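You operate a simulated robot arm through the tools that you are given. There is no shell and no other tool. Be economical: measure what you need, move in short steps, check, and stop when the job is done.

The job below is to be done with a simulated robot arm. You get a single attempt, and the scene is never put back.

Task
Put the connector that the cream card names in the green box and close it up.
Fine: fit the lid, then turn both catches over it.

It is judged by the outcome, as a careful person would: the job done as asked, and still so three seconds after it is handed in. It fails if anything else is knocked over, pushed out of place, dropped, spilled or broken. A push-on lid holds only when it is set on centred and level and pressed home; a screw cap is set on level and turned clockwise until tight.

Robot
A 7-joint arm with a two-finger parallel gripper, fixed in place. Base frame: the origin is at the foot of the arm, x ahead of it, y to its left, z up; the work surface is at about z = 0. Lengths are in mm, angles in rad, forces in N, time in s.
With the tool pointing down near the work surface it reaches from about 220 to 580 mm from the base axis. Its first joint turns from -1.152 to 1.152 rad. Payload 2.5 kg.
The tool frame sits at the grasp point between the pads (the TCP): z along the fingers, y along the line on which they close. The tips reach 23 mm beyond it. Largest opening 94 mm; finger width 38, thickness 10; the body of the gripper, 54 by 96 mm, starts 39 mm behind the TCP.
Orientation is that of the tool frame in the base frame, as a unit quaternion [w, x, y, z]. With the fingers straight down and closing along the base's y, the tool's x points along the base's -x, its y along +y and its z along -z.

Tools
- The arm moves only by the tool move_arm. Its arguments are lists of equal length, an entry for each row: "offset": the shift along the tool's x, y, z in m, a list of three; "dr": the turn, a rotation vector about the tool's x, y, z in rad, a list of three; "jaw": the gripper command, from -1 (fully open) to 1 (shut), values between in proportion. In form: {"offset": [[x, y, z], ...], "dr": [[ax, ay, az], ...], "jaw": [jaw, ...]}. A call has 1 to 10 rows; each row shifts and turns the commanded pose from where the row before left it, along the tool's axes as they then stand. Each row takes 0.2 s and may step no farther than 50 mm and 0.15 rad from the row before; otherwise, or with a gripper value out of range, the whole call is refused. Where a pose cannot be reached the arm comes as near as it can. A force on the tool above 70 N (or 10 N above the force at the start of the call, whichever is more), or a blocked arm, ends the call early, and 0.2 s more pass. Each finger travels about 108 mm/s and halts on what it meets, pressing with about 44 N; the grip force reading is that of the motor and also rises with nothing between the fingers. The clock runs only during rows and for 0.2 s after the last one: add rows that do not move to give the fingers time. It gives the time, the measured TCP pose, the force on the tool (base axes), the opening and the grip force at its end, in the units of the frame above (readings bear some noise).
- Cameras (640 x 400 px; columns grow to the right, rows downward): "scene" is fixed at [140.8, -412.6, 564.9]; the picture's right is [0.82, -0.57, 0.00], its down [-0.26, -0.38, -0.89] and it looks along [0.51, 0.73, -0.46] (base axes); focal length 321 px, centre (320, 200). "wrist" rides on the gripper at [86, 16, -74] in the tool frame; the picture's right is [-0.18, 0.98, 0.00], its down [-0.58, -0.11, -0.81] and it looks along [-0.79, -0.15, 0.59] (tool axes); focal length 243 px, centre (320, 200). There is no depth. A picture from a camera that has moved, and an enlarged one, comes with that camera's place and axes in the base frame and with its lens. The place of the scene camera against the robot may be out by one fixed shift of up to 25 mm in any direction.
- snapshot(camera): a new picture of that camera. No time passes.
- close_up(camera, box): a new picture of the part [left, top, right, bottom] of that camera's present view, enlarged. No time passes.
- close_job(): hands the job in; it is judged then, once.

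Go step by step. Nothing tells you positions but the pictures and the camera data: compare them with the known pose of the tool, close in by small moves and look again before you grip or let go. The budget is 120 turns and 68 pictures, counting those below and the enlarged ones. Unless the task says otherwise, let go and move clear before handing in, and close with one line.

The tools are called after "Call:" as a command line: name --argument value ..., lists and objects as JSON in quotes. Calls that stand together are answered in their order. move_arm: Moves the arm, as the interface text tells. Its arguments: {"type":"object","properties":{"offset":{"type":"array"},"dr":{"type":"array"},"jaw":{"type":"array"}},"required":["offset","dr","jaw"]} The other tools are called the same way: snapshot (camera) takes a picture; close_up (camera, box) takes an enlarged picture of a part of a camera's view; close_job () hands the job in.

At the start:

```text
t: 0.0
eef_pos: [378.6, -119.7, 422.9]
tool_rot: [0.0, 0.001, 1.0, -0.001]
wrist_force: [0.3, 0.2, 0.0]
width: 93.9
finger_force: 0.1
```

scene: 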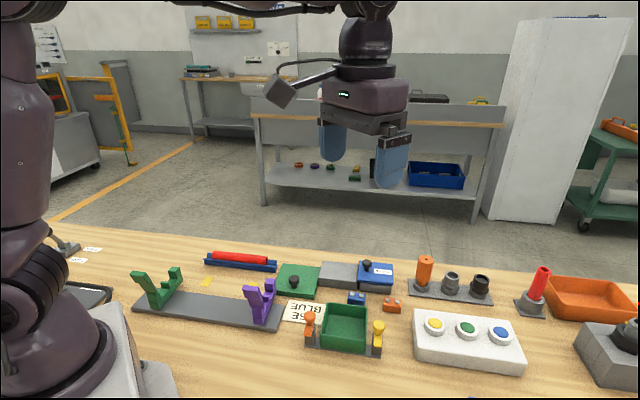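
wrist: 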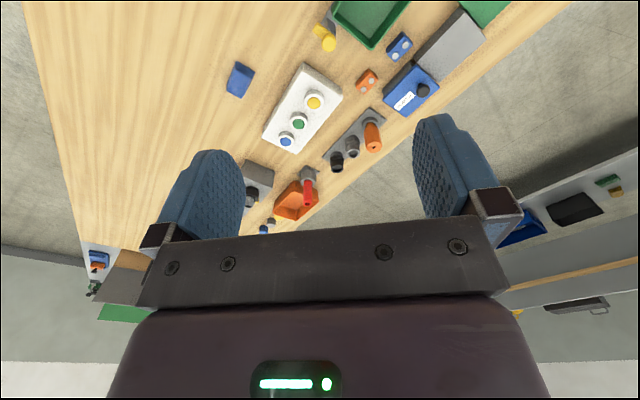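

The bench shows a green box with two catches, a green lid with a knob, a cream card, and blue and orange connectors. I'll enlarge these areas first.

Call:
close_up --camera "scene" --box '[260, 250, 420, 360]'

Call:
close_up --camera "wrist" --box '[220, 0, 520, 190]'

```text
3.64 times, centred on (340, 305) of scene
camera zoom: at [140.8, -412.6, 564.9], right [0.82, -0.57, 0.0], down [-0.26, -0.38, -0.89], along [0.51, 0.73, -0.46], focal length 1166 px, centre (247, -182)
```

zoom: 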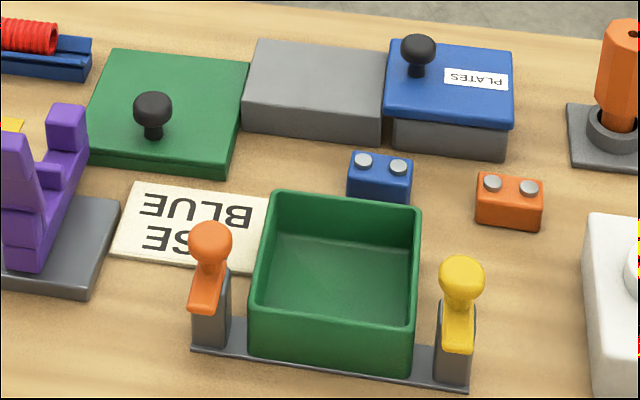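

```text
2.11 times, centred on (370, 95) of wrist
camera zoom: at [293.6, -103.2, 496.6], right [0.18, 0.98, 0.0], down [0.58, -0.11, 0.81], along [0.79, -0.15, -0.59], focal length 511 px, centre (215, 421)
```

zoom: 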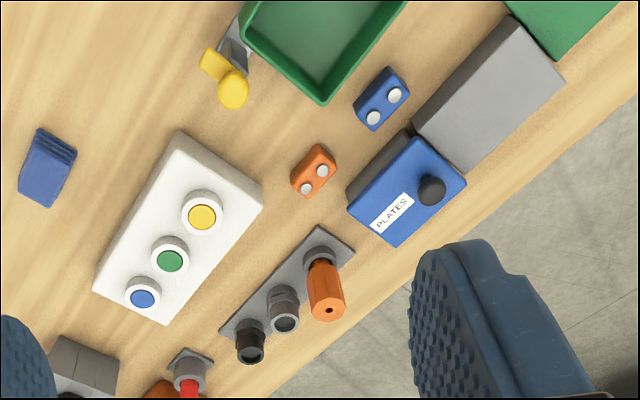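

The card seems to read "USE BLUE", but the orange catch partly hides it. I'll bring the wrist camera over the card, box and lid for a direct look.

Call:
move_arm --offset '[[0.0158, 0.024, 0.0186], [0.0158, 0.024, 0.0186], [0.0158, 0.024, 0.0186], [0.0158, 0.024, 0.0186], [0.0158, 0.024, 0.0186]]' --dr '[[0, 0, 0], [0, 0, 0], [0, 0, 0], [0, 0, 0], [0, 0, 0]]' --jaw '[-1, -1, -1, -1, -1]'

Call:
snapshot --camera "wrist"

```text
t: 1.2
eef_pos: [298.0, 1.2, 328.5]
tool_rot: [0.0, 0.0, 1.0, 0.0]
wrist_force: [0.3, -0.3, 0.2]
width: 93.9
finger_force: 0.0
```

```text
63 pictures are left
camera wrist: at [212.9, 17.7, 403.1], right [0.18, 0.98, 0.0], down [0.58, -0.11, 0.81], along [0.79, -0.15, -0.59], focal length 243 px, centre (320, 200)
```

wrist: 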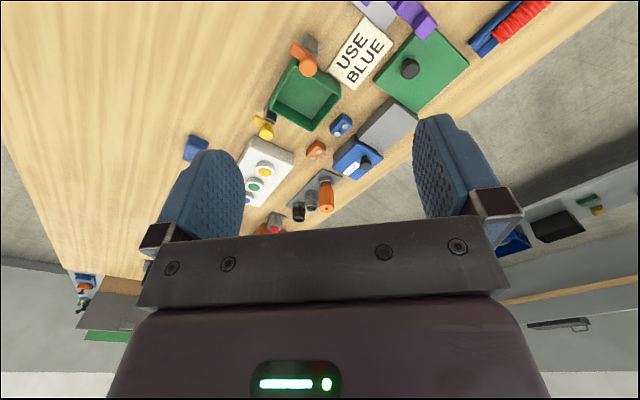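

The card reads "USE BLUE", so the blue two-stud connector goes in. I'll move the camera down for a better look at the connector and box.

Call:
move_arm --offset '[[-0.02, 0, 0.03], [-0.02, 0, 0.03], [-0.02, 0, 0.03], [-0.02, 0, 0.03]]' --dr '[[0, 0, 0], [0, 0, 0], [0, 0, 0], [0, 0, 0]]' --jaw '[-1, -1, -1, -1]'

Call:
close_up --camera "wrist" --box '[220, 0, 460, 150]'

```text
t: 2.2
eef_pos: [379.2, -0.9, 211.3]
tool_rot: [0.001, 0.0, 1.0, 0.001]
wrist_force: [0.2, -0.1, -0.2]
width: 93.9
finger_force: 0.0
```

```text
2.67 times, centred on (340, 75) of wrist
camera zoom: at [293.0, 16.0, 284.6], right [0.18, 0.98, 0.0], down [0.58, -0.11, 0.81], along [0.79, -0.15, -0.59], focal length 647 px, centre (267, 533)
```

zoom: 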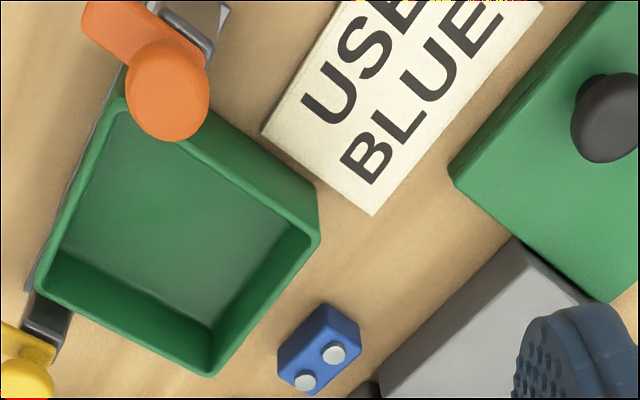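

The blue connector is near (510, 3) with its long axis at about -46°, and the green box is centred near (434, -50). I'll move above the connector and turn the tool -45° to match.

Call:
move_arm --offset '[[-0.0328, 0.001, 0.0125], [-0.0328, 0.001, 0.0125], [-0.0328, 0.001, 0.0125], [-0.0328, 0.001, 0.0125], [0, 0, 0], [0, 0, 0], [0, 0, 0], [0, 0, 0], [0, 0, 0], [0, 0, 0]]' --dr '[[0, 0, 0], [0, 0, 0], [0, 0, 0], [0, 0, 0], [0, 0, 0.131], [0, 0, 0.131], [0, 0, 0.131], [0, 0, 0.131], [0, 0, 0.131], [0, 0, 0.131]]' --jaw '[-1, -1, -1, -1, -1, -1, -1, -1, -1, -1]'

Call:
snapshot --camera "wrist"

Call:
snapshot --camera "scene"

```text
t: 4.4
eef_pos: [511.4, 3.7, 158.8]
tool_rot: [0.0, 0.384, 0.923, 0.0]
wrist_force: [0.7, 0.1, -0.2]
width: 94.0
finger_force: 0.1
```

```text
61 pictures are left
camera wrist: at [462.8, 77.5, 233.0], right [0.83, 0.56, 0.0], down [0.33, -0.49, 0.81], along [0.45, -0.67, -0.59], focal length 243 px, centre (320, 200)
```

wrist: 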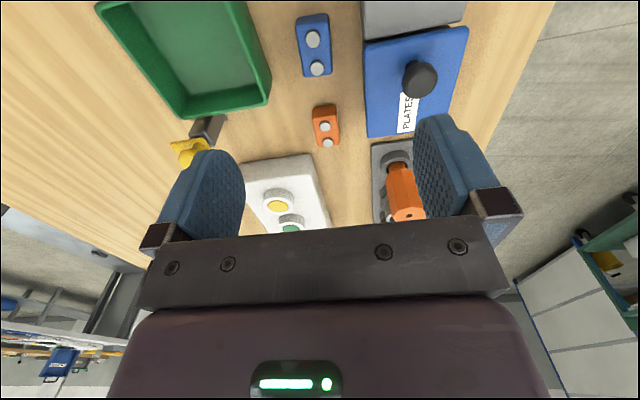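

```text
60 pictures are left
```

scene: 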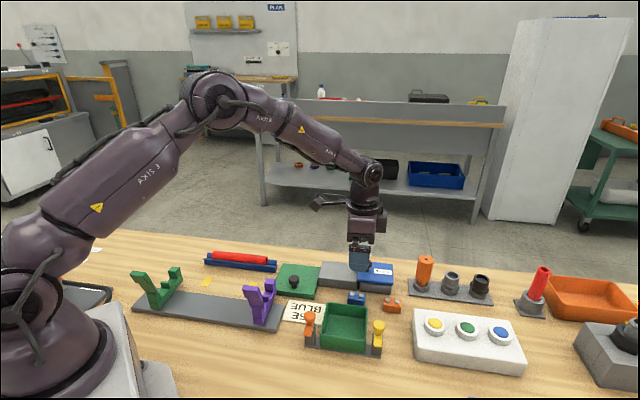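

The tool is lined up above the connector. I'll enlarge the wrist view to work out its height and exact position.

Call:
close_up --camera "wrist" --box '[240, 0, 400, 100]'

Call:
close_up --camera "wrist" --box '[80, 0, 320, 150]'

```text
4.00 times, centred on (320, 50) of wrist
camera zoom: at [462.8, 77.5, 233.0], right [0.83, 0.56, 0.0], down [0.33, -0.49, 0.81], along [0.45, -0.67, -0.59], focal length 970 px, centre (320, 800)
```

zoom: 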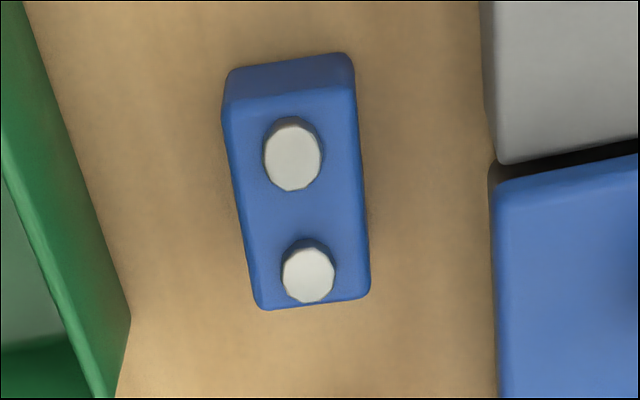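

```text
2.67 times, centred on (200, 75) of wrist
camera zoom: at [462.8, 77.5, 233.0], right [0.83, 0.56, 0.0], down [0.33, -0.49, 0.81], along [0.45, -0.67, -0.59], focal length 647 px, centre (640, 533)
```

zoom: 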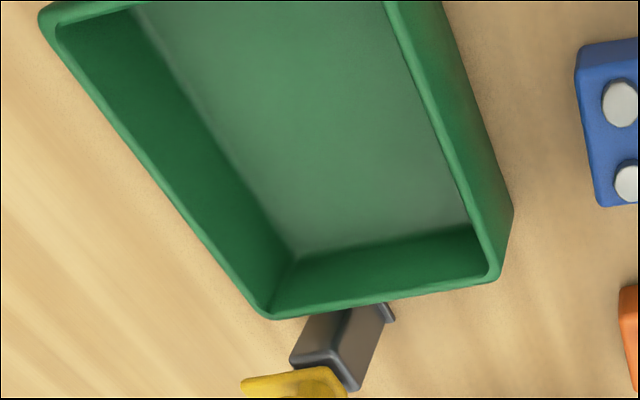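

The studs work out at about z = 22, the connector centre at (509.8, 2.5) and its angle at -48.6°. I'll turn a touch, set the jaw to about 40 mm and come down partway.

Call:
move_arm --offset '[[0.0003, -0.002, 0], [0, 0, 0.03], [0, 0, 0.03], [0, 0, 0.025], [0, 0, 0]]' --dr '[[0, 0, 0.058], [0, 0, 0], [0, 0, 0], [0, 0, 0], [0, 0, 0]]' --jaw '[0.149, 0.149, 0.149, 0.149, 0.149]'

Call:
snapshot --camera "wrist"

```text
t: 5.6
eef_pos: [509.9, 1.7, 73.3]
tool_rot: [0.0, 0.41, 0.912, 0.0]
wrist_force: [-0.3, 0.3, 0.2]
width: 40.4
finger_force: 0.1
```

```text
57 pictures are left
camera wrist: at [465.7, 77.9, 147.0], right [0.86, 0.52, 0.0], down [0.3, -0.51, 0.81], along [0.42, -0.69, -0.59], focal length 243 px, centre (320, 200)
```

wrist: 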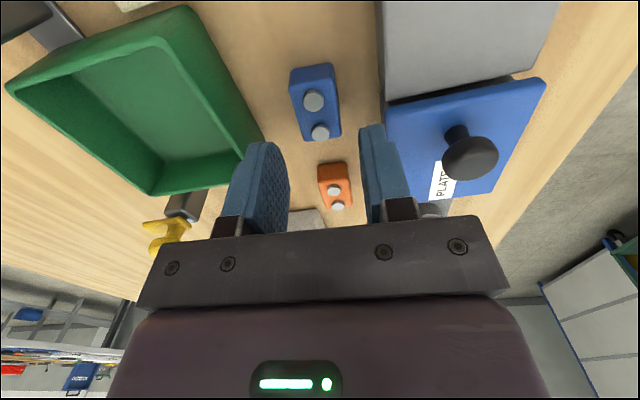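

The connector sits centred between the fingers' path. I'll go down to about z = 26 and close on it.

Call:
move_arm --offset '[[0, 0, 0.02], [0, 0, 0.02], [0, 0, 0.007], [0, 0, 0]]' --dr '[[0, 0, 0], [0, 0, 0], [0, 0, 0], [0, 0, 0]]' --jaw '[0.149, 0.149, 0.149, 0.149]'

Call:
snapshot --camera "wrist"

```text
t: 6.6
eef_pos: [510.4, 3.0, 25.4]
tool_rot: [0.0, 0.409, 0.912, 0.001]
wrist_force: [-0.3, 0.6, -0.6]
width: 40.0
finger_force: 0.2
```

```text
56 pictures are left
camera wrist: at [465.5, 78.3, 100.1], right [0.86, 0.52, 0.0], down [0.3, -0.51, 0.81], along [0.42, -0.69, -0.59], focal length 243 px, centre (320, 200)
```

wrist: 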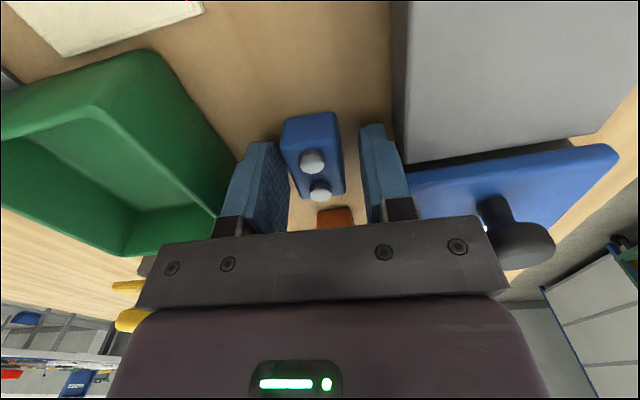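

The connector is between the pads, so I'll close the jaws and lift.

Call:
move_arm --offset '[[0, 0, 0], [0, 0, 0], [0, 0, 0], [0, 0, -0.03], [0, 0, -0.04], [0, 0, -0.04], [0, 0, 0]]' --dr '[[0, 0, 0], [0, 0, 0], [0, 0, 0], [0, 0, 0], [0, 0, 0], [0, 0, 0], [0, 0, 0]]' --jaw '[1, 1, 1, 1, 1, 1, 1]'

Call:
snapshot --camera "wrist"

```text
t: 8.2
eef_pos: [510.4, 2.6, 137.3]
tool_rot: [0.0, 0.409, 0.912, 0.0]
wrist_force: [-0.9, 0.1, -0.7]
width: 24.8
finger_force: 44.0
```

```text
55 pictures are left
camera wrist: at [465.4, 78.7, 211.5], right [0.86, 0.52, 0.0], down [0.31, -0.51, 0.81], along [0.41, -0.69, -0.59], focal length 243 px, centre (320, 200)
```

wrist: 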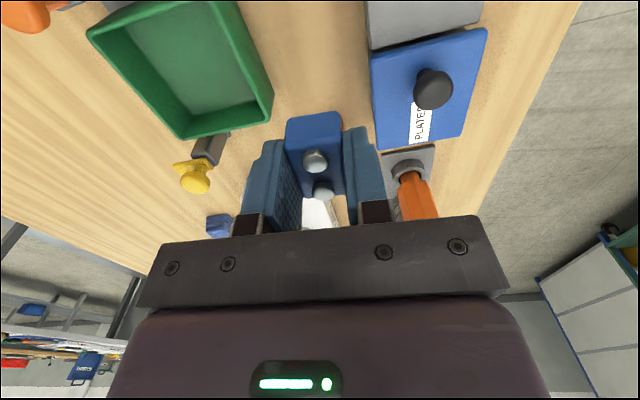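

I'm holding the connector at 24.8 mm wide. The box centre works out at (432, -49) with its rim at about z = 39, so I'll carry the connector above it, aligned to the box.

Call:
move_arm --offset '[[0, 0, 0], [0.0049, -0.0229, 0], [0.0049, -0.0229, 0], [0.0049, -0.0229, 0], [0.0049, -0.0229, 0], [0, 0, 0.02], [0, 0, 0.02], [0, 0, 0]]' --dr '[[0, 0, -0.066], [0, 0, 0], [0, 0, 0], [0, 0, 0], [0, 0, 0], [0, 0, 0], [0, 0, 0], [0, 0, 0]]' --jaw '[1, 1, 1, 1, 1, 1, 1, 1]'

Call:
snapshot --camera "wrist"

Call:
close_up --camera "scene" --box '[260, 250, 420, 360]'

```text
t: 10.0
eef_pos: [432.2, -48.2, 97.1]
tool_rot: [0.0, 0.38, 0.925, 0.0]
wrist_force: [-0.3, 0.2, -0.6]
width: 25.1
finger_force: 44.1
```

```text
54 pictures are left
camera wrist: at [382.6, 24.8, 171.2], right [0.82, 0.57, 0.0], down [0.34, -0.49, 0.81], along [0.46, -0.66, -0.59], focal length 243 px, centre (320, 200)
```

wrist: 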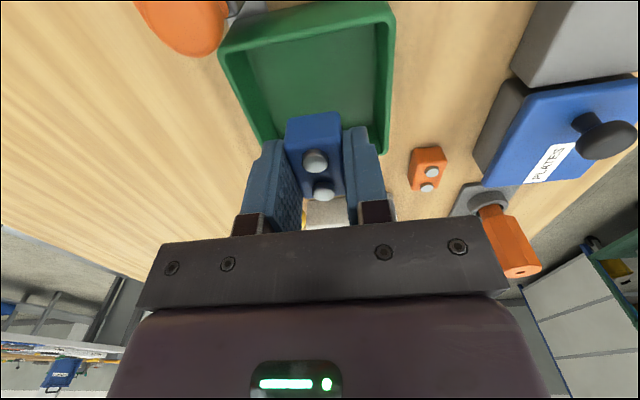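

```text
3.64 times, centred on (340, 305) of scene
camera zoom: at [140.8, -412.6, 564.9], right [0.82, -0.57, 0.0], down [-0.26, -0.38, -0.89], along [0.51, 0.73, -0.46], focal length 1166 px, centre (247, -182)
```

zoom: 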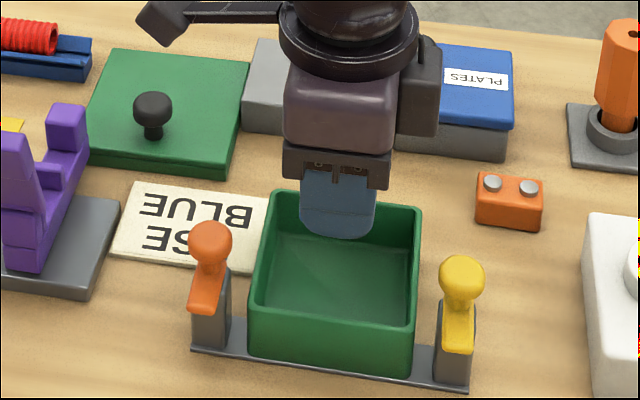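

This lines up over the box. I'll come down slowly, watching the force.

Call:
move_arm --offset '[[0, 0, 0.02], [0, 0, 0.02], [0, 0, 0.012], [0, 0, 0.008], [0, 0, 0.004], [0, 0, 0]]' --dr '[[0, 0, 0], [0, 0, 0], [0, 0, 0], [0, 0, 0], [0, 0, 0], [0, 0, 0]]' --jaw '[1, 1, 1, 1, 1, 1]'

Call:
close_up --camera "scene" --box '[260, 250, 420, 360]'

Call:
snapshot --camera "wrist"

```text
t: 11.4
eef_pos: [431.7, -49.1, 32.8]
tool_rot: [0.0, 0.379, 0.925, 0.0]
wrist_force: [-0.6, 0.6, -0.8]
width: 25.0
finger_force: 43.9
```

```text
3.64 times, centred on (340, 305) of scene
camera zoom: at [140.8, -412.6, 564.9], right [0.82, -0.57, 0.0], down [-0.26, -0.38, -0.89], along [0.51, 0.73, -0.46], focal length 1166 px, centre (247, -182)
```

zoom: 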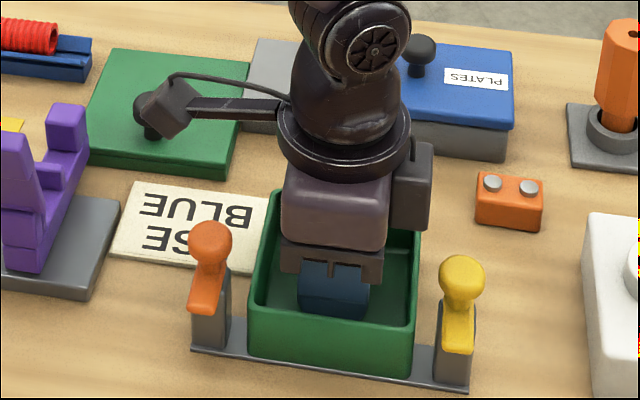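

```text
51 pictures are left
camera wrist: at [382.1, 24.3, 107.2], right [0.82, 0.57, 0.0], down [0.34, -0.49, 0.81], along [0.46, -0.66, -0.59], focal length 243 px, centre (320, 200)
```

wrist: 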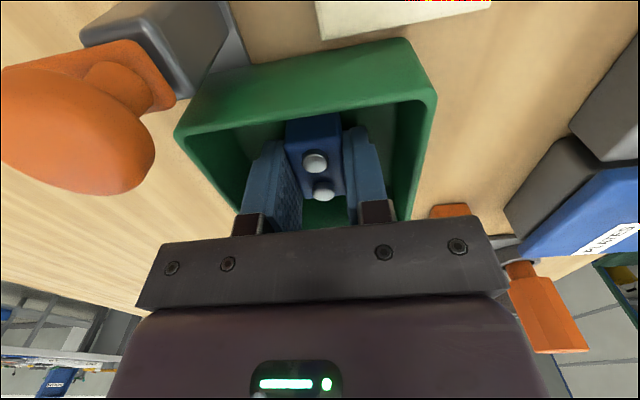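

The connector is inside, just above the floor. I'll lower in small steps until it touches.

Call:
move_arm --offset '[[0, 0, 0.0015], [0, 0, 0.0015], [0, 0, 0]]' --dr '[[0, 0, 0], [0, 0, 0], [0, 0, 0]]' --jaw '[1, 1, 1]'

```text
t: 12.2
eef_pos: [432.3, -49.1, 31.2]
tool_rot: [0.001, 0.38, 0.925, 0.0]
wrist_force: [-8.7, -0.3, 29.6]
width: 24.8
finger_force: 44.2
```

It has reached the floor at about z = 31. I'll ease off about 1 mm, release and rise.

Call:
move_arm --offset '[[0, 0, -0.0012], [0, 0, 0], [0, 0, 0], [0, 0, -0.03], [0, 0, -0.04], [0, 0, -0.05], [0, 0, -0.03]]' --dr '[[0, 0, 0], [0, 0, 0], [0, 0, 0], [0, 0, 0], [0, 0, 0], [0, 0, 0], [0, 0, 0]]' --jaw '[1, 0.149, 0.149, 0.149, 0.149, 0.149, 0.149]'

Call:
snapshot --camera "wrist"

Call:
close_up --camera "scene" --box '[260, 250, 420, 360]'

```text
t: 13.8
eef_pos: [432.4, -49.3, 183.6]
tool_rot: [0.0, 0.379, 0.925, 0.001]
wrist_force: [0.7, -1.3, -0.2]
width: 39.8
finger_force: 0.0
```

```text
50 pictures are left
camera wrist: at [383.9, 23.6, 257.3], right [0.82, 0.57, 0.0], down [0.34, -0.49, 0.81], along [0.46, -0.66, -0.59], focal length 243 px, centre (320, 200)
```

wrist: 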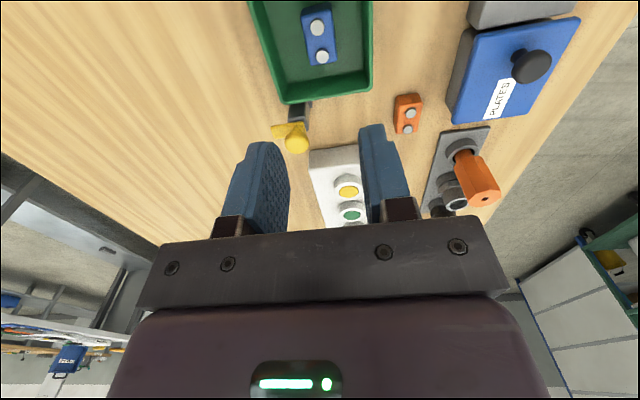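

```text
3.64 times, centred on (340, 305) of scene
camera zoom: at [140.8, -412.6, 564.9], right [0.82, -0.57, 0.0], down [-0.26, -0.38, -0.89], along [0.51, 0.73, -0.46], focal length 1166 px, centre (247, -182)
```

zoom: 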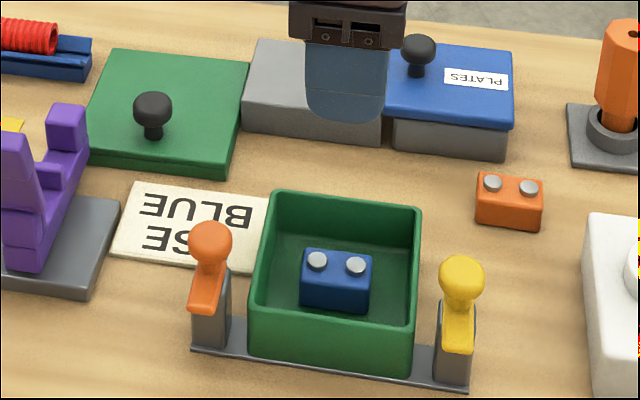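

The connector is down flat in the middle of the box. Next is the lid, whose knob looks off-centre, so I'll move the camera over it to measure.

Call:
move_arm --offset '[[0.0296, 0.0232, -0.001], [0.0296, 0.0232, -0.001], [0.0296, 0.0232, -0.001], [0.0296, 0.0232, -0.001], [0.0296, 0.0232, -0.001], [0.0296, 0.0232, -0.001]]' --dr '[[0, 0, 0], [0, 0, 0], [0, 0, 0], [0, 0, 0], [0, 0, 0], [0, 0, 0]]' --jaw '[0.149, 0.149, 0.149, 0.149, 0.149, 0.149]'

Call:
snapshot --camera "wrist"

```text
t: 15.2
eef_pos: [402.3, 176.2, 188.3]
tool_rot: [0.0, 0.379, 0.925, 0.0]
wrist_force: [1.0, -0.8, 0.6]
width: 39.7
finger_force: 0.1
```

```text
48 pictures are left
camera wrist: at [352.9, 247.2, 262.5], right [0.82, 0.57, 0.0], down [0.34, -0.49, 0.81], along [0.46, -0.66, -0.59], focal length 243 px, centre (320, 200)
```

wrist: 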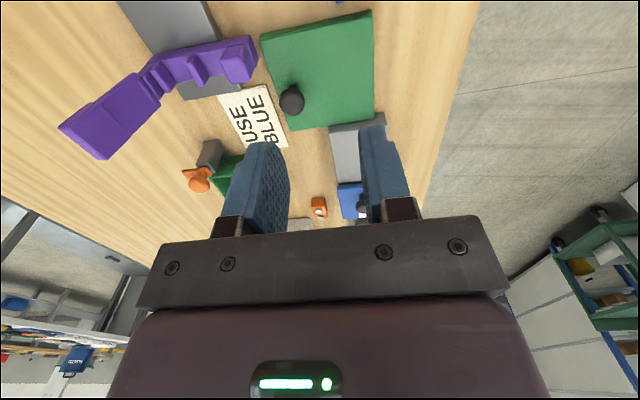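

Call:
close_up --camera "wrist" --box '[220, 0, 412, 140]'

Call:
close_up --camera "scene" --box '[265, 250, 345, 310]'

```text
2.86 times, centred on (316, 70) of wrist
camera zoom: at [352.9, 247.2, 262.5], right [0.82, 0.57, 0.0], down [0.34, -0.49, 0.81], along [0.46, -0.66, -0.59], focal length 693 px, centre (331, 571)
```

zoom: 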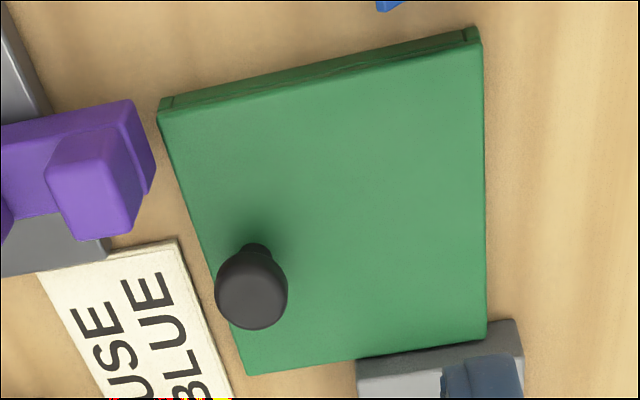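

```text
6.67 times, centred on (305, 280) of scene
camera zoom: at [140.8, -412.6, 564.9], right [0.82, -0.57, 0.0], down [-0.26, -0.38, -0.89], along [0.51, 0.73, -0.46], focal length 2138 px, centre (420, -333)
```

zoom: 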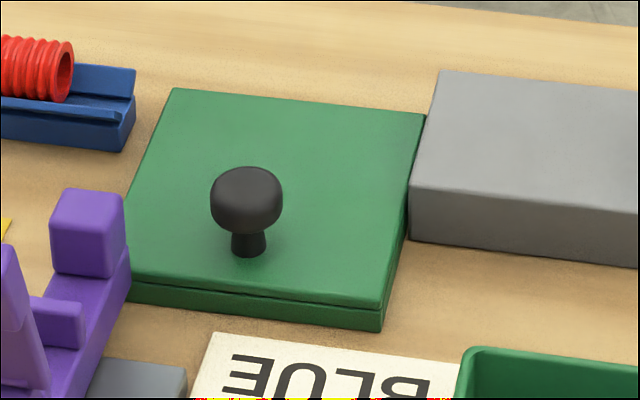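

The lid is about 102 mm square, centred near (433, 139). Its knob is near (409, 118) and set about 32 mm toward the front, with the head centre at about z = 39. I'll come in above the knob.

Call:
move_arm --offset '[[-0.0228, -0.0184, 0], [-0.0228, -0.0184, 0], [0, 0, 0.04], [0, 0, 0.04], [0, 0, 0.015], [0, 0, 0]]' --dr '[[0, 0, 0], [0, 0, 0], [0, 0, 0], [0, 0, 0], [0, 0, 0], [0, 0, 0]]' --jaw '[0.0, 0.0, 0.0, 0.0, 0.0, 0.0]'

Call:
snapshot --camera "wrist"

Call:
close_up --camera "scene" --box '[240, 220, 360, 310]'

```text
t: 16.6
eef_pos: [410.7, 118.3, 93.0]
tool_rot: [0.001, 0.379, 0.925, -0.001]
wrist_force: [0.5, 0.5, 0.8]
width: 47.1
finger_force: 0.0
```

```text
45 pictures are left
camera wrist: at [360.8, 190.8, 167.4], right [0.82, 0.57, 0.0], down [0.34, -0.49, 0.81], along [0.46, -0.66, -0.59], focal length 243 px, centre (320, 200)
```

wrist: 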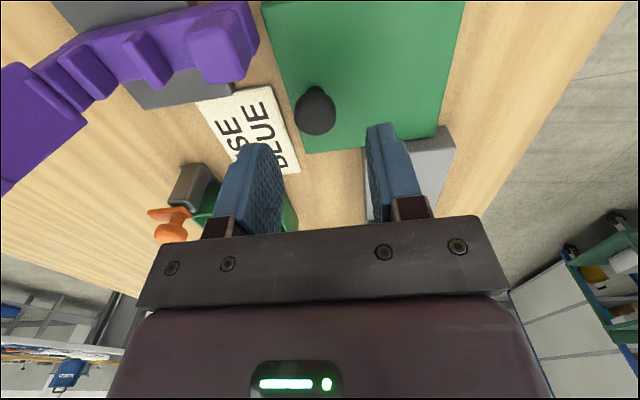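

```text
4.44 times, centred on (300, 265) of scene
camera zoom: at [140.8, -412.6, 564.9], right [0.82, -0.57, 0.0], down [-0.26, -0.38, -0.89], along [0.51, 0.73, -0.46], focal length 1425 px, centre (409, -89)
```

zoom: 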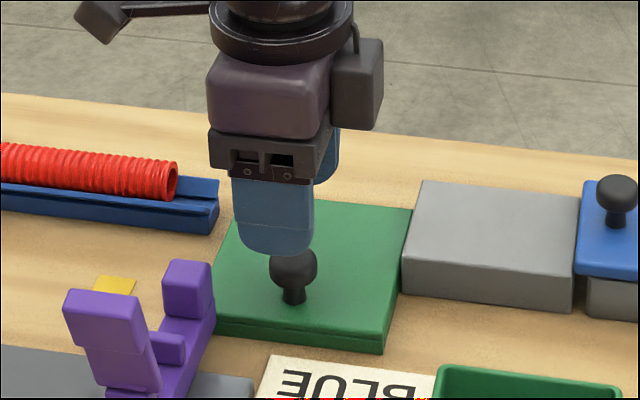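

The knob is at about (408, 118, 38), so I need a small correction. I'll go down to z = 42, putting the tips about 9 mm above the lid's top.

Call:
move_arm --offset '[[0.0018, -0.0018, 0.01], [0, 0, 0.02], [0, 0, 0.02], [0, 0, 0.0]]' --dr '[[0, 0, 0], [0, 0, 0], [0, 0, 0], [0, 0, 0]]' --jaw '[0.0, 0.0, 0.0, 0.0]'

Call:
snapshot --camera "wrist"

Call:
close_up --camera "scene" --box '[240, 220, 360, 310]'

```text
t: 17.6
eef_pos: [407.6, 116.6, 43.8]
tool_rot: [0.001, 0.379, 0.925, 0.0]
wrist_force: [0.4, 0.4, -0.5]
width: 47.0
finger_force: 0.2
```

```text
43 pictures are left
camera wrist: at [358.2, 189.3, 117.6], right [0.82, 0.57, 0.0], down [0.34, -0.49, 0.81], along [0.46, -0.66, -0.59], focal length 243 px, centre (320, 200)
```

wrist: 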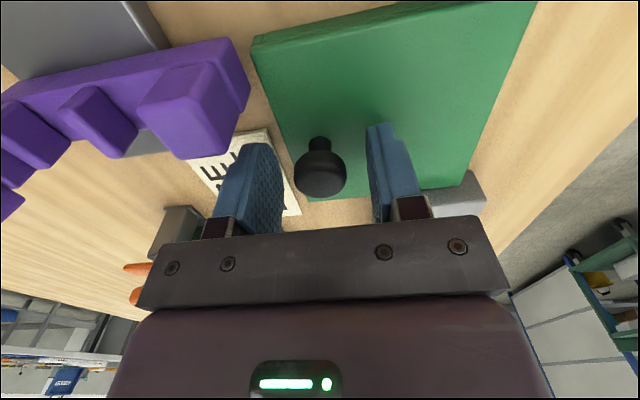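

```text
4.44 times, centred on (300, 265) of scene
camera zoom: at [140.8, -412.6, 564.9], right [0.82, -0.57, 0.0], down [-0.26, -0.38, -0.89], along [0.51, 0.73, -0.46], focal length 1425 px, centre (409, -89)
```

zoom: 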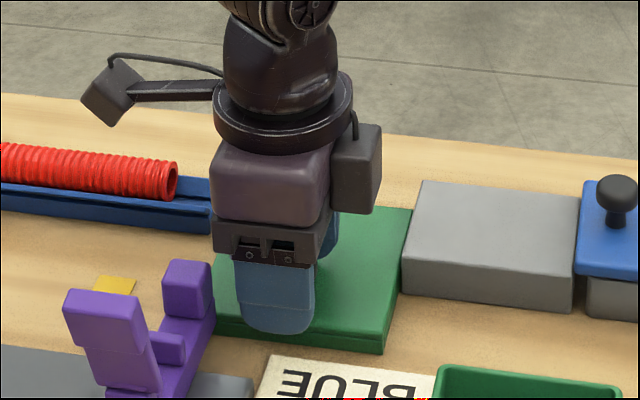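

The knob is centred between the pads within about 1 mm, so I'll close and lift slightly to see how the lid hangs.

Call:
move_arm --offset '[[0, 0.0012, 0.003], [0, 0, 0], [0, 0, 0], [0, 0, 0], [0, 0, -0.01], [0, 0, -0.02], [0, 0, 0]]' --dr '[[0, 0, 0], [0, 0, 0], [0, 0, 0], [0, 0, 0], [0, 0, 0], [0, 0, 0], [0, 0, 0]]' --jaw '[0.0, 0.6, 1, 1, 1, 1, 1]'

Call:
snapshot --camera "wrist"

Call:
close_up --camera "scene" --box '[240, 220, 360, 310]'

```text
t: 19.2
eef_pos: [407.4, 117.1, 70.9]
tool_rot: [0.0, 0.379, 0.925, 0.0]
wrist_force: [0.6, 0.1, -0.3]
width: 23.9
finger_force: 43.7
```

```text
41 pictures are left
camera wrist: at [358.7, 189.9, 144.7], right [0.82, 0.57, 0.0], down [0.34, -0.49, 0.81], along [0.46, -0.66, -0.59], focal length 243 px, centre (320, 200)
```

wrist: 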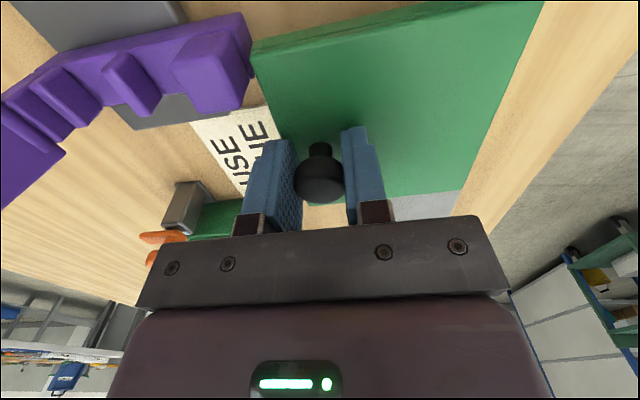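

```text
4.44 times, centred on (300, 265) of scene
camera zoom: at [140.8, -412.6, 564.9], right [0.82, -0.57, 0.0], down [-0.26, -0.38, -0.89], along [0.51, 0.73, -0.46], focal length 1425 px, centre (409, -89)
```

zoom: 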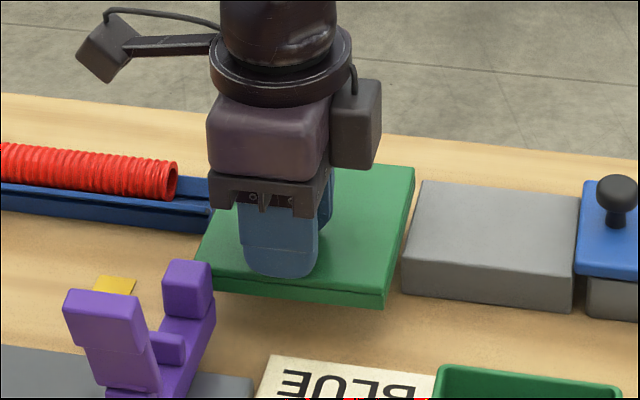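

The lid hangs level. I'll enlarge this to measure where the lid sits relative to the tool before carrying it.

Call:
close_up --camera "wrist" --box '[220, 0, 560, 220]'

Call:
move_arm --offset '[[0, 0, -0.03], [0, 0, -0.03], [0, 0, -0.03], [0, 0, 0]]' --dr '[[0, 0, 0], [0, 0, 0], [0, 0, 0], [0, 0, 0]]' --jaw '[1, 1, 1, 1]'

Call:
close_up --camera "scene" --box '[240, 200, 420, 360]'

```text
1.82 times, centred on (390, 110) of wrist
camera zoom: at [358.7, 189.9, 144.7], right [0.82, 0.57, 0.0], down [0.34, -0.49, 0.81], along [0.46, -0.66, -0.59], focal length 441 px, centre (193, 364)
```

zoom: 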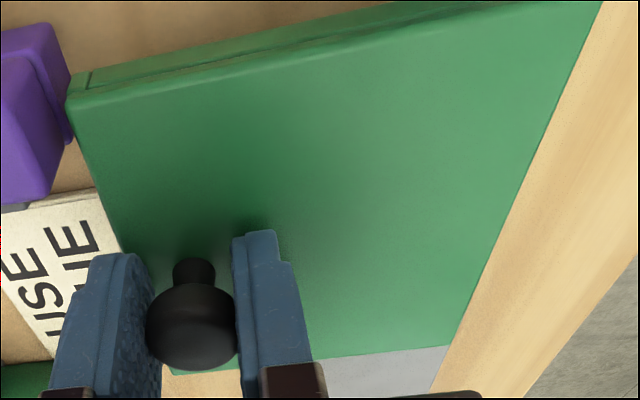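

```text
t: 20.2
eef_pos: [406.8, 118.1, 159.7]
tool_rot: [-0.001, 0.379, 0.925, 0.0]
wrist_force: [-0.9, 0.6, -1.1]
width: 24.0
finger_force: 43.2
```

```text
2.50 times, centred on (330, 280) of scene
camera zoom: at [140.8, -412.6, 564.9], right [0.82, -0.57, 0.0], down [-0.26, -0.38, -0.89], along [0.51, 0.73, -0.46], focal length 802 px, centre (295, 0)
```

zoom: 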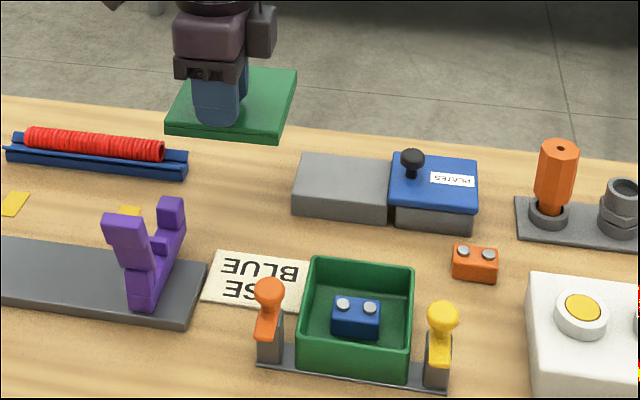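

The lid centre is about 34 mm along tool +y from the knob, with a small x offset of -2 to -5 mm. I'll carry the lid above the box and then use the scene view to line it up against the rim.

Call:
move_arm --offset '[[-0.022, -0.0225, 0], [-0.022, -0.0225, 0], [-0.022, -0.0225, 0], [-0.022, -0.0225, 0], [-0.022, -0.0225, 0], [-0.022, -0.0225, 0], [0, 0, 0.02], [0, 0, 0]]' --dr '[[0, 0, 0], [0, 0, 0], [0, 0, 0], [0, 0, 0], [0, 0, 0], [0, 0, 0], [0, 0, 0], [0, 0, 0]]' --jaw '[1, 1, 1, 1, 1, 1, 1, 1]'

Call:
snapshot --camera "wrist"

Call:
close_up --camera "scene" --box '[260, 250, 420, 360]'

```text
t: 22.0
eef_pos: [406.2, -69.9, 140.3]
tool_rot: [0.0, 0.38, 0.925, 0.0]
wrist_force: [-0.1, 0.3, -0.1]
width: 24.1
finger_force: 43.5
```

```text
37 pictures are left
camera wrist: at [356.8, 2.2, 214.9], right [0.82, 0.57, 0.0], down [0.34, -0.49, 0.81], along [0.46, -0.66, -0.59], focal length 243 px, centre (320, 200)
```

wrist: 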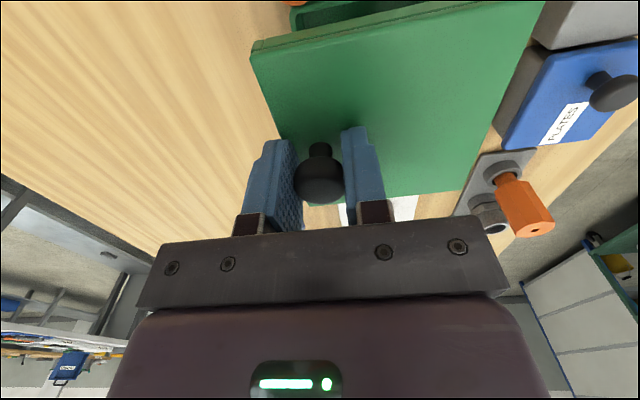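

```text
3.64 times, centred on (340, 305) of scene
camera zoom: at [140.8, -412.6, 564.9], right [0.82, -0.57, 0.0], down [-0.26, -0.38, -0.89], along [0.51, 0.73, -0.46], focal length 1166 px, centre (247, -182)
```

zoom: 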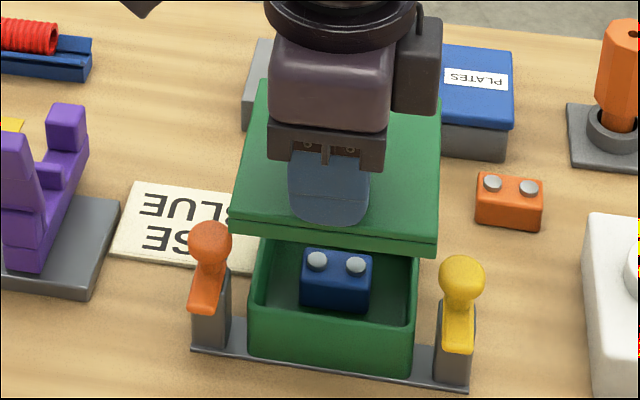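

The lid looks to be about 2 mm too far along +x (left in the scene), and the gap between the catch knobs is tight. I'll shift -1.9 mm, lower a little and look closer.

Call:
move_arm --offset '[[-0.0019, 0, 0], [0, 0, 0.01], [0, 0, 0.01], [0, 0, 0]]' --dr '[[0, 0, 0], [0, 0, 0], [0, 0, 0], [0, 0, 0]]' --jaw '[1, 1, 1, 1]'

Call:
close_up --camera "scene" --box '[296, 270, 392, 360]'

Call:
snapshot --camera "wrist"

```text
t: 23.0
eef_pos: [407.8, -71.1, 121.3]
tool_rot: [-0.001, 0.379, 0.925, 0.0]
wrist_force: [0.0, -0.5, -0.4]
width: 24.4
finger_force: 43.9
```

```text
4.44 times, centred on (344, 315) of scene
camera zoom: at [140.8, -412.6, 564.9], right [0.82, -0.57, 0.0], down [-0.26, -0.38, -0.89], along [0.51, 0.73, -0.46], focal length 1425 px, centre (213, -311)
```

zoom: 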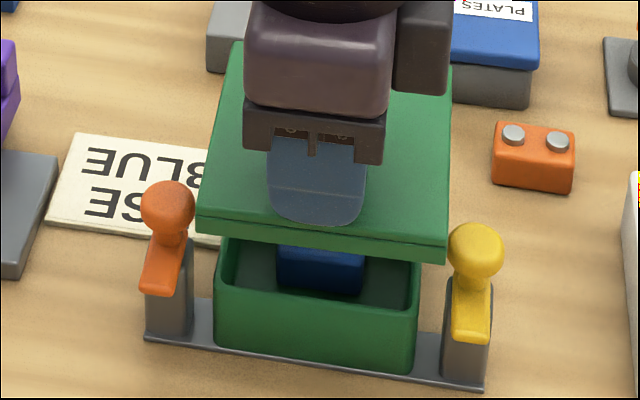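

```text
34 pictures are left
camera wrist: at [358.0, 0.4, 194.5], right [0.82, 0.57, 0.0], down [0.34, -0.49, 0.81], along [0.46, -0.66, -0.59], focal length 243 px, centre (320, 200)
```

wrist: 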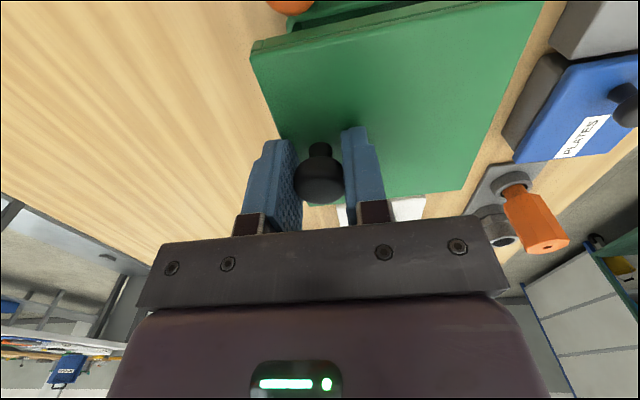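

Sideways the lid matches the box to within about 1 mm and clears both catch knobs. I'll lower further, to just above the rim.

Call:
move_arm --offset '[[0.0003, -0.0005, 0.01], [0, 0, 0.01], [0, 0, 0.008], [0, 0, 0]]' --dr '[[0, 0, 0], [0, 0, 0], [0, 0, 0], [0, 0, 0]]' --jaw '[1, 1, 1, 1]'

Call:
close_up --camera "scene" --box '[296, 270, 392, 360]'

Call:
snapshot --camera "wrist"

```text
t: 24.0
eef_pos: [408.0, -73.4, 89.8]
tool_rot: [0.0, 0.379, 0.925, 0.0]
wrist_force: [-0.1, -0.1, -0.1]
width: 24.1
finger_force: 43.5
```

```text
4.44 times, centred on (344, 315) of scene
camera zoom: at [140.8, -412.6, 564.9], right [0.82, -0.57, 0.0], down [-0.26, -0.38, -0.89], along [0.51, 0.73, -0.46], focal length 1425 px, centre (213, -311)
```

zoom: 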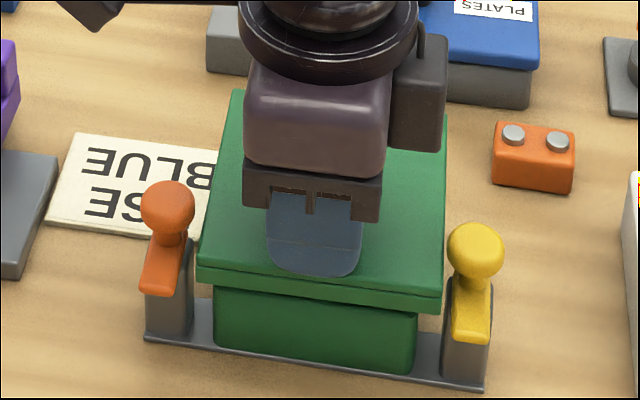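

```text
32 pictures are left
camera wrist: at [358.0, 0.2, 165.1], right [0.82, 0.57, 0.0], down [0.34, -0.49, 0.81], along [0.46, -0.66, -0.59], focal length 243 px, centre (320, 200)
```

wrist: 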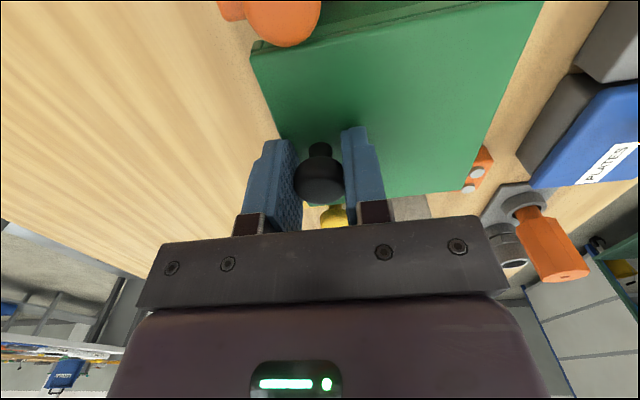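

The lid sits above the rim with slightly more overhang on the yellow side. I'll shift about 1 mm toward the orange side, then lower gently until it touches.

Call:
move_arm --offset '[[0.001, -0.0004, 0], [0, 0, 0.004], [0, 0, 0.003], [0, 0, 0]]' --dr '[[0, 0, 0], [0, 0, 0], [0, 0, 0], [0, 0, 0]]' --jaw '[1, 1, 1, 1]'

Call:
close_up --camera "scene" --box '[296, 270, 392, 360]'

```text
t: 25.0
eef_pos: [405.3, -73.6, 84.1]
tool_rot: [0.0, 0.379, 0.925, 0.0]
wrist_force: [-1.3, 0.1, -0.4]
width: 24.4
finger_force: 43.8
```

```text
4.44 times, centred on (344, 315) of scene
camera zoom: at [140.8, -412.6, 564.9], right [0.82, -0.57, 0.0], down [-0.26, -0.38, -0.89], along [0.51, 0.73, -0.46], focal length 1425 px, centre (213, -311)
```

zoom: 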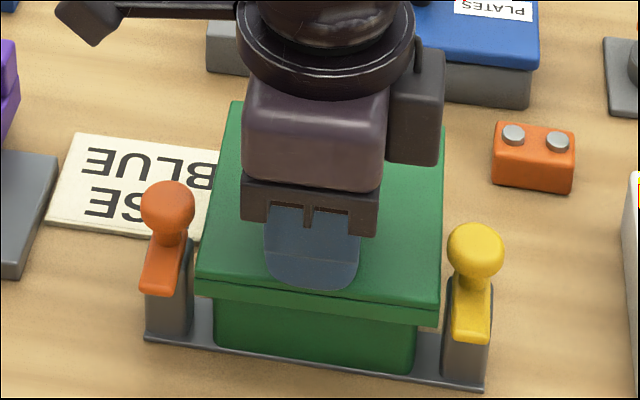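

The pose readings differ slightly from what I commanded, so I'll hold still and read again.

Call:
move_arm --offset '[[0, 0, 0]]' --dr '[[0, 0, 0]]' --jaw '[1]'

Call:
move_arm --offset '[[0, 0, 0]]' --dr '[[0, 0, 0]]' --jaw '[1]'

Call:
move_arm --offset '[[0, 0, 0]]' --dr '[[0, 0, 0]]' --jaw '[1]'

```text
t: 25.4
eef_pos: [408.3, -72.1, 85.0]
tool_rot: [0.0, 0.379, 0.925, 0.0]
wrist_force: [-0.3, -1.2, -0.4]
width: 24.2
finger_force: 44.2
```

```text
t: 25.8
eef_pos: [407.5, -72.4, 84.6]
tool_rot: [0.0, 0.379, 0.925, -0.001]
wrist_force: [0.7, 0.1, -0.9]
width: 24.2
finger_force: 43.9
```

```text
t: 26.2
eef_pos: [405.8, -72.6, 84.4]
tool_rot: [0.0, 0.38, 0.925, 0.0]
wrist_force: [-0.1, -0.3, -0.8]
width: 24.3
finger_force: 43.7
```

Averaging the readings puts the lid within about 1 mm of centre. I'll nudge +0.5 mm in y and lower until contact.

Call:
move_arm --offset '[[0, 0.0005, 0.0015], [0, 0, 0.0015], [0, 0, 0.0015], [0, 0, 0]]' --dr '[[0, 0, 0], [0, 0, 0], [0, 0, 0], [0, 0, 0]]' --jaw '[1, 1, 1, 1]'

Call:
move_arm --offset '[[0, 0, 0.0015], [0, 0, 0.001], [0, 0, 0]]' --dr '[[0, 0, 0], [0, 0, 0], [0, 0, 0]]' --jaw '[1, 1, 1]'

Call:
close_up --camera "scene" --box '[296, 270, 392, 360]'

```text
t: 27.2
eef_pos: [406.1, -71.2, 79.5]
tool_rot: [0.0, 0.379, 0.925, 0.0]
wrist_force: [1.5, 0.1, 0.4]
width: 24.2
finger_force: 44.1
```

```text
t: 28.0
eef_pos: [406.8, -70.2, 77.7]
tool_rot: [-0.001, 0.38, 0.925, 0.0]
wrist_force: [0.5, 0.5, -0.5]
width: 24.1
finger_force: 44.0
```

```text
4.44 times, centred on (344, 315) of scene
camera zoom: at [140.8, -412.6, 564.9], right [0.82, -0.57, 0.0], down [-0.26, -0.38, -0.89], along [0.51, 0.73, -0.46], focal length 1425 px, centre (213, -311)
```

zoom: 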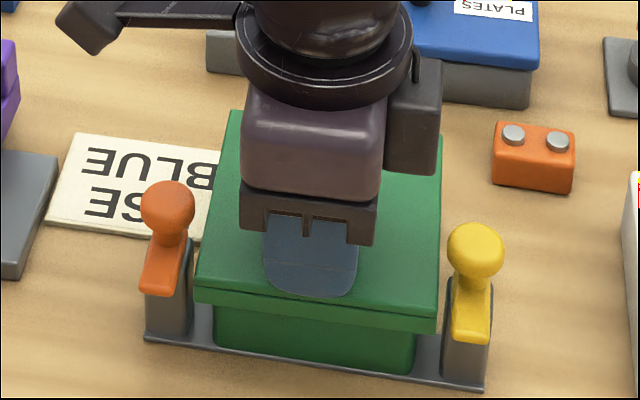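

Still no contact, with the skirt at about rim height. I'll keep lowering in small steps.

Call:
move_arm --offset '[[0, 0, 0.0015], [0, 0, 0.0015], [0, 0, 0]]' --dr '[[0, 0, 0], [0, 0, 0], [0, 0, 0]]' --jaw '[1, 1, 1]'

Call:
move_arm --offset '[[0, 0, 0.001], [0, 0, 0.001], [0, 0, 0]]' --dr '[[0, 0, 0], [0, 0, 0], [0, 0, 0]]' --jaw '[1, 1, 1]'

```text
t: 28.8
eef_pos: [407.8, -71.2, 74.6]
tool_rot: [0.0, 0.38, 0.925, 0.001]
wrist_force: [-0.8, 0.5, -1.4]
width: 24.2
finger_force: 44.1
```

```text
t: 29.6
eef_pos: [407.1, -71.5, 73.0]
tool_rot: [0.0, 0.379, 0.925, 0.001]
wrist_force: [0.1, -0.3, -1.0]
width: 24.3
finger_force: 44.1
```

Call:
move_arm --offset '[[0, 0, 0.001], [0, 0, 0.001], [0, 0, 0]]' --dr '[[0, 0, 0], [0, 0, 0], [0, 0, 0]]' --jaw '[1, 1, 1]'

Call:
close_up --camera "scene" --box '[296, 270, 392, 360]'

```text
t: 30.4
eef_pos: [407.3, -72.4, 72.4]
tool_rot: [0.0, 0.38, 0.925, 0.0]
wrist_force: [-0.5, -0.2, 1.6]
width: 24.2
finger_force: 44.6
```

```text
4.44 times, centred on (344, 315) of scene
camera zoom: at [140.8, -412.6, 564.9], right [0.82, -0.57, 0.0], down [-0.26, -0.38, -0.89], along [0.51, 0.73, -0.46], focal length 1425 px, centre (213, -311)
```

zoom: 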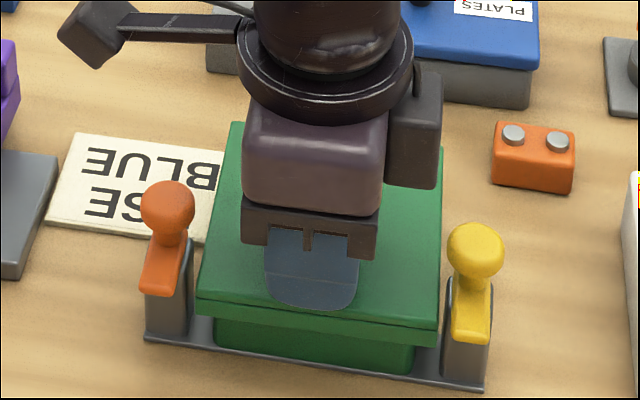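

The skirt now overlaps the rim and contact is just starting. I'll continue downward.

Call:
move_arm --offset '[[0, 0, 0.001], [0, 0, 0.001], [0, 0, 0]]' --dr '[[0, 0, 0], [0, 0, 0], [0, 0, 0]]' --jaw '[1, 1, 1]'

Call:
move_arm --offset '[[0, 0, 0.001], [0, 0, 0]]' --dr '[[0, 0, 0], [0, 0, 0]]' --jaw '[1, 1]'

```text
t: 31.2
eef_pos: [407.0, -71.3, 70.6]
tool_rot: [0.0, 0.379, 0.926, 0.0]
wrist_force: [-6.5, -2.3, 20.4]
width: 24.3
finger_force: 44.0
```

```text
t: 31.8
eef_pos: [408.1, -71.4, 69.1]
tool_rot: [0.001, 0.379, 0.925, 0.0]
wrist_force: [-14.2, -0.9, 39.3]
width: 24.1
finger_force: 43.7
```

It's bearing at about 39 N. I'll ease off, release the knob, rise and check how the lid sits.

Call:
move_arm --offset '[[0, 0, -0.002], [0, 0, 0], [0, 0, 0], [0, 0, 0], [0, 0, -0.03], [0, 0, -0.04], [0, 0, -0.04], [0, 0, 0]]' --dr '[[0, 0, 0], [0, 0, 0], [0, 0, 0], [0, 0, 0], [0, 0, 0], [0, 0, 0], [0, 0, 0], [0, 0, 0]]' --jaw '[1, 0.5, 0.0, 0, 0, 0, 0, 0]'

Call:
close_up --camera "scene" --box '[296, 270, 392, 360]'

Call:
snapshot --camera "wrist"

```text
t: 33.6
eef_pos: [407.5, -73.1, 181.1]
tool_rot: [0.0, 0.379, 0.925, 0.001]
wrist_force: [0.2, -0.1, 0.1]
width: 47.1
finger_force: 0.1
```

```text
4.44 times, centred on (344, 315) of scene
camera zoom: at [140.8, -412.6, 564.9], right [0.82, -0.57, 0.0], down [-0.26, -0.38, -0.89], along [0.51, 0.73, -0.46], focal length 1425 px, centre (213, -311)
```

zoom: 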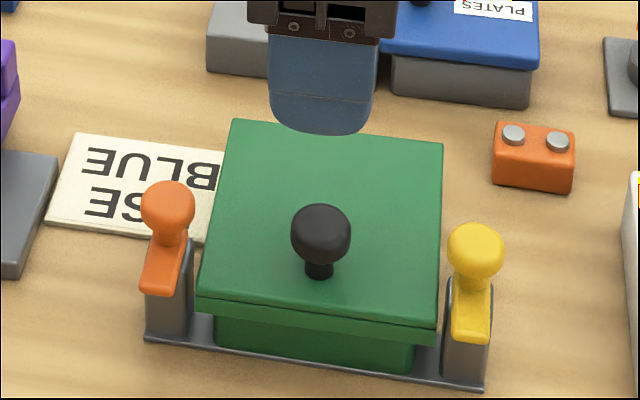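

```text
27 pictures are left
camera wrist: at [358.6, -0.6, 255.2], right [0.82, 0.57, 0.0], down [0.34, -0.49, 0.81], along [0.46, -0.66, -0.59], focal length 243 px, centre (320, 200)
```

wrist: 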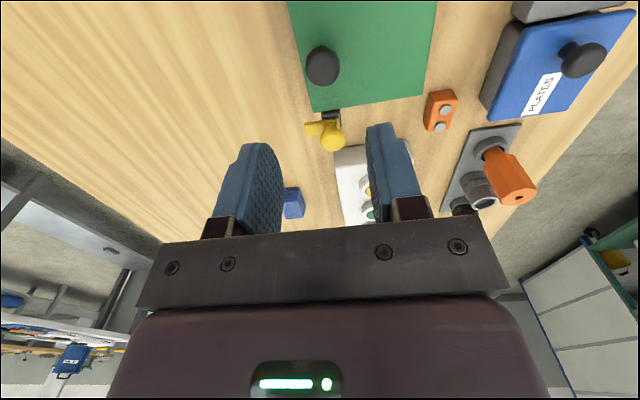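

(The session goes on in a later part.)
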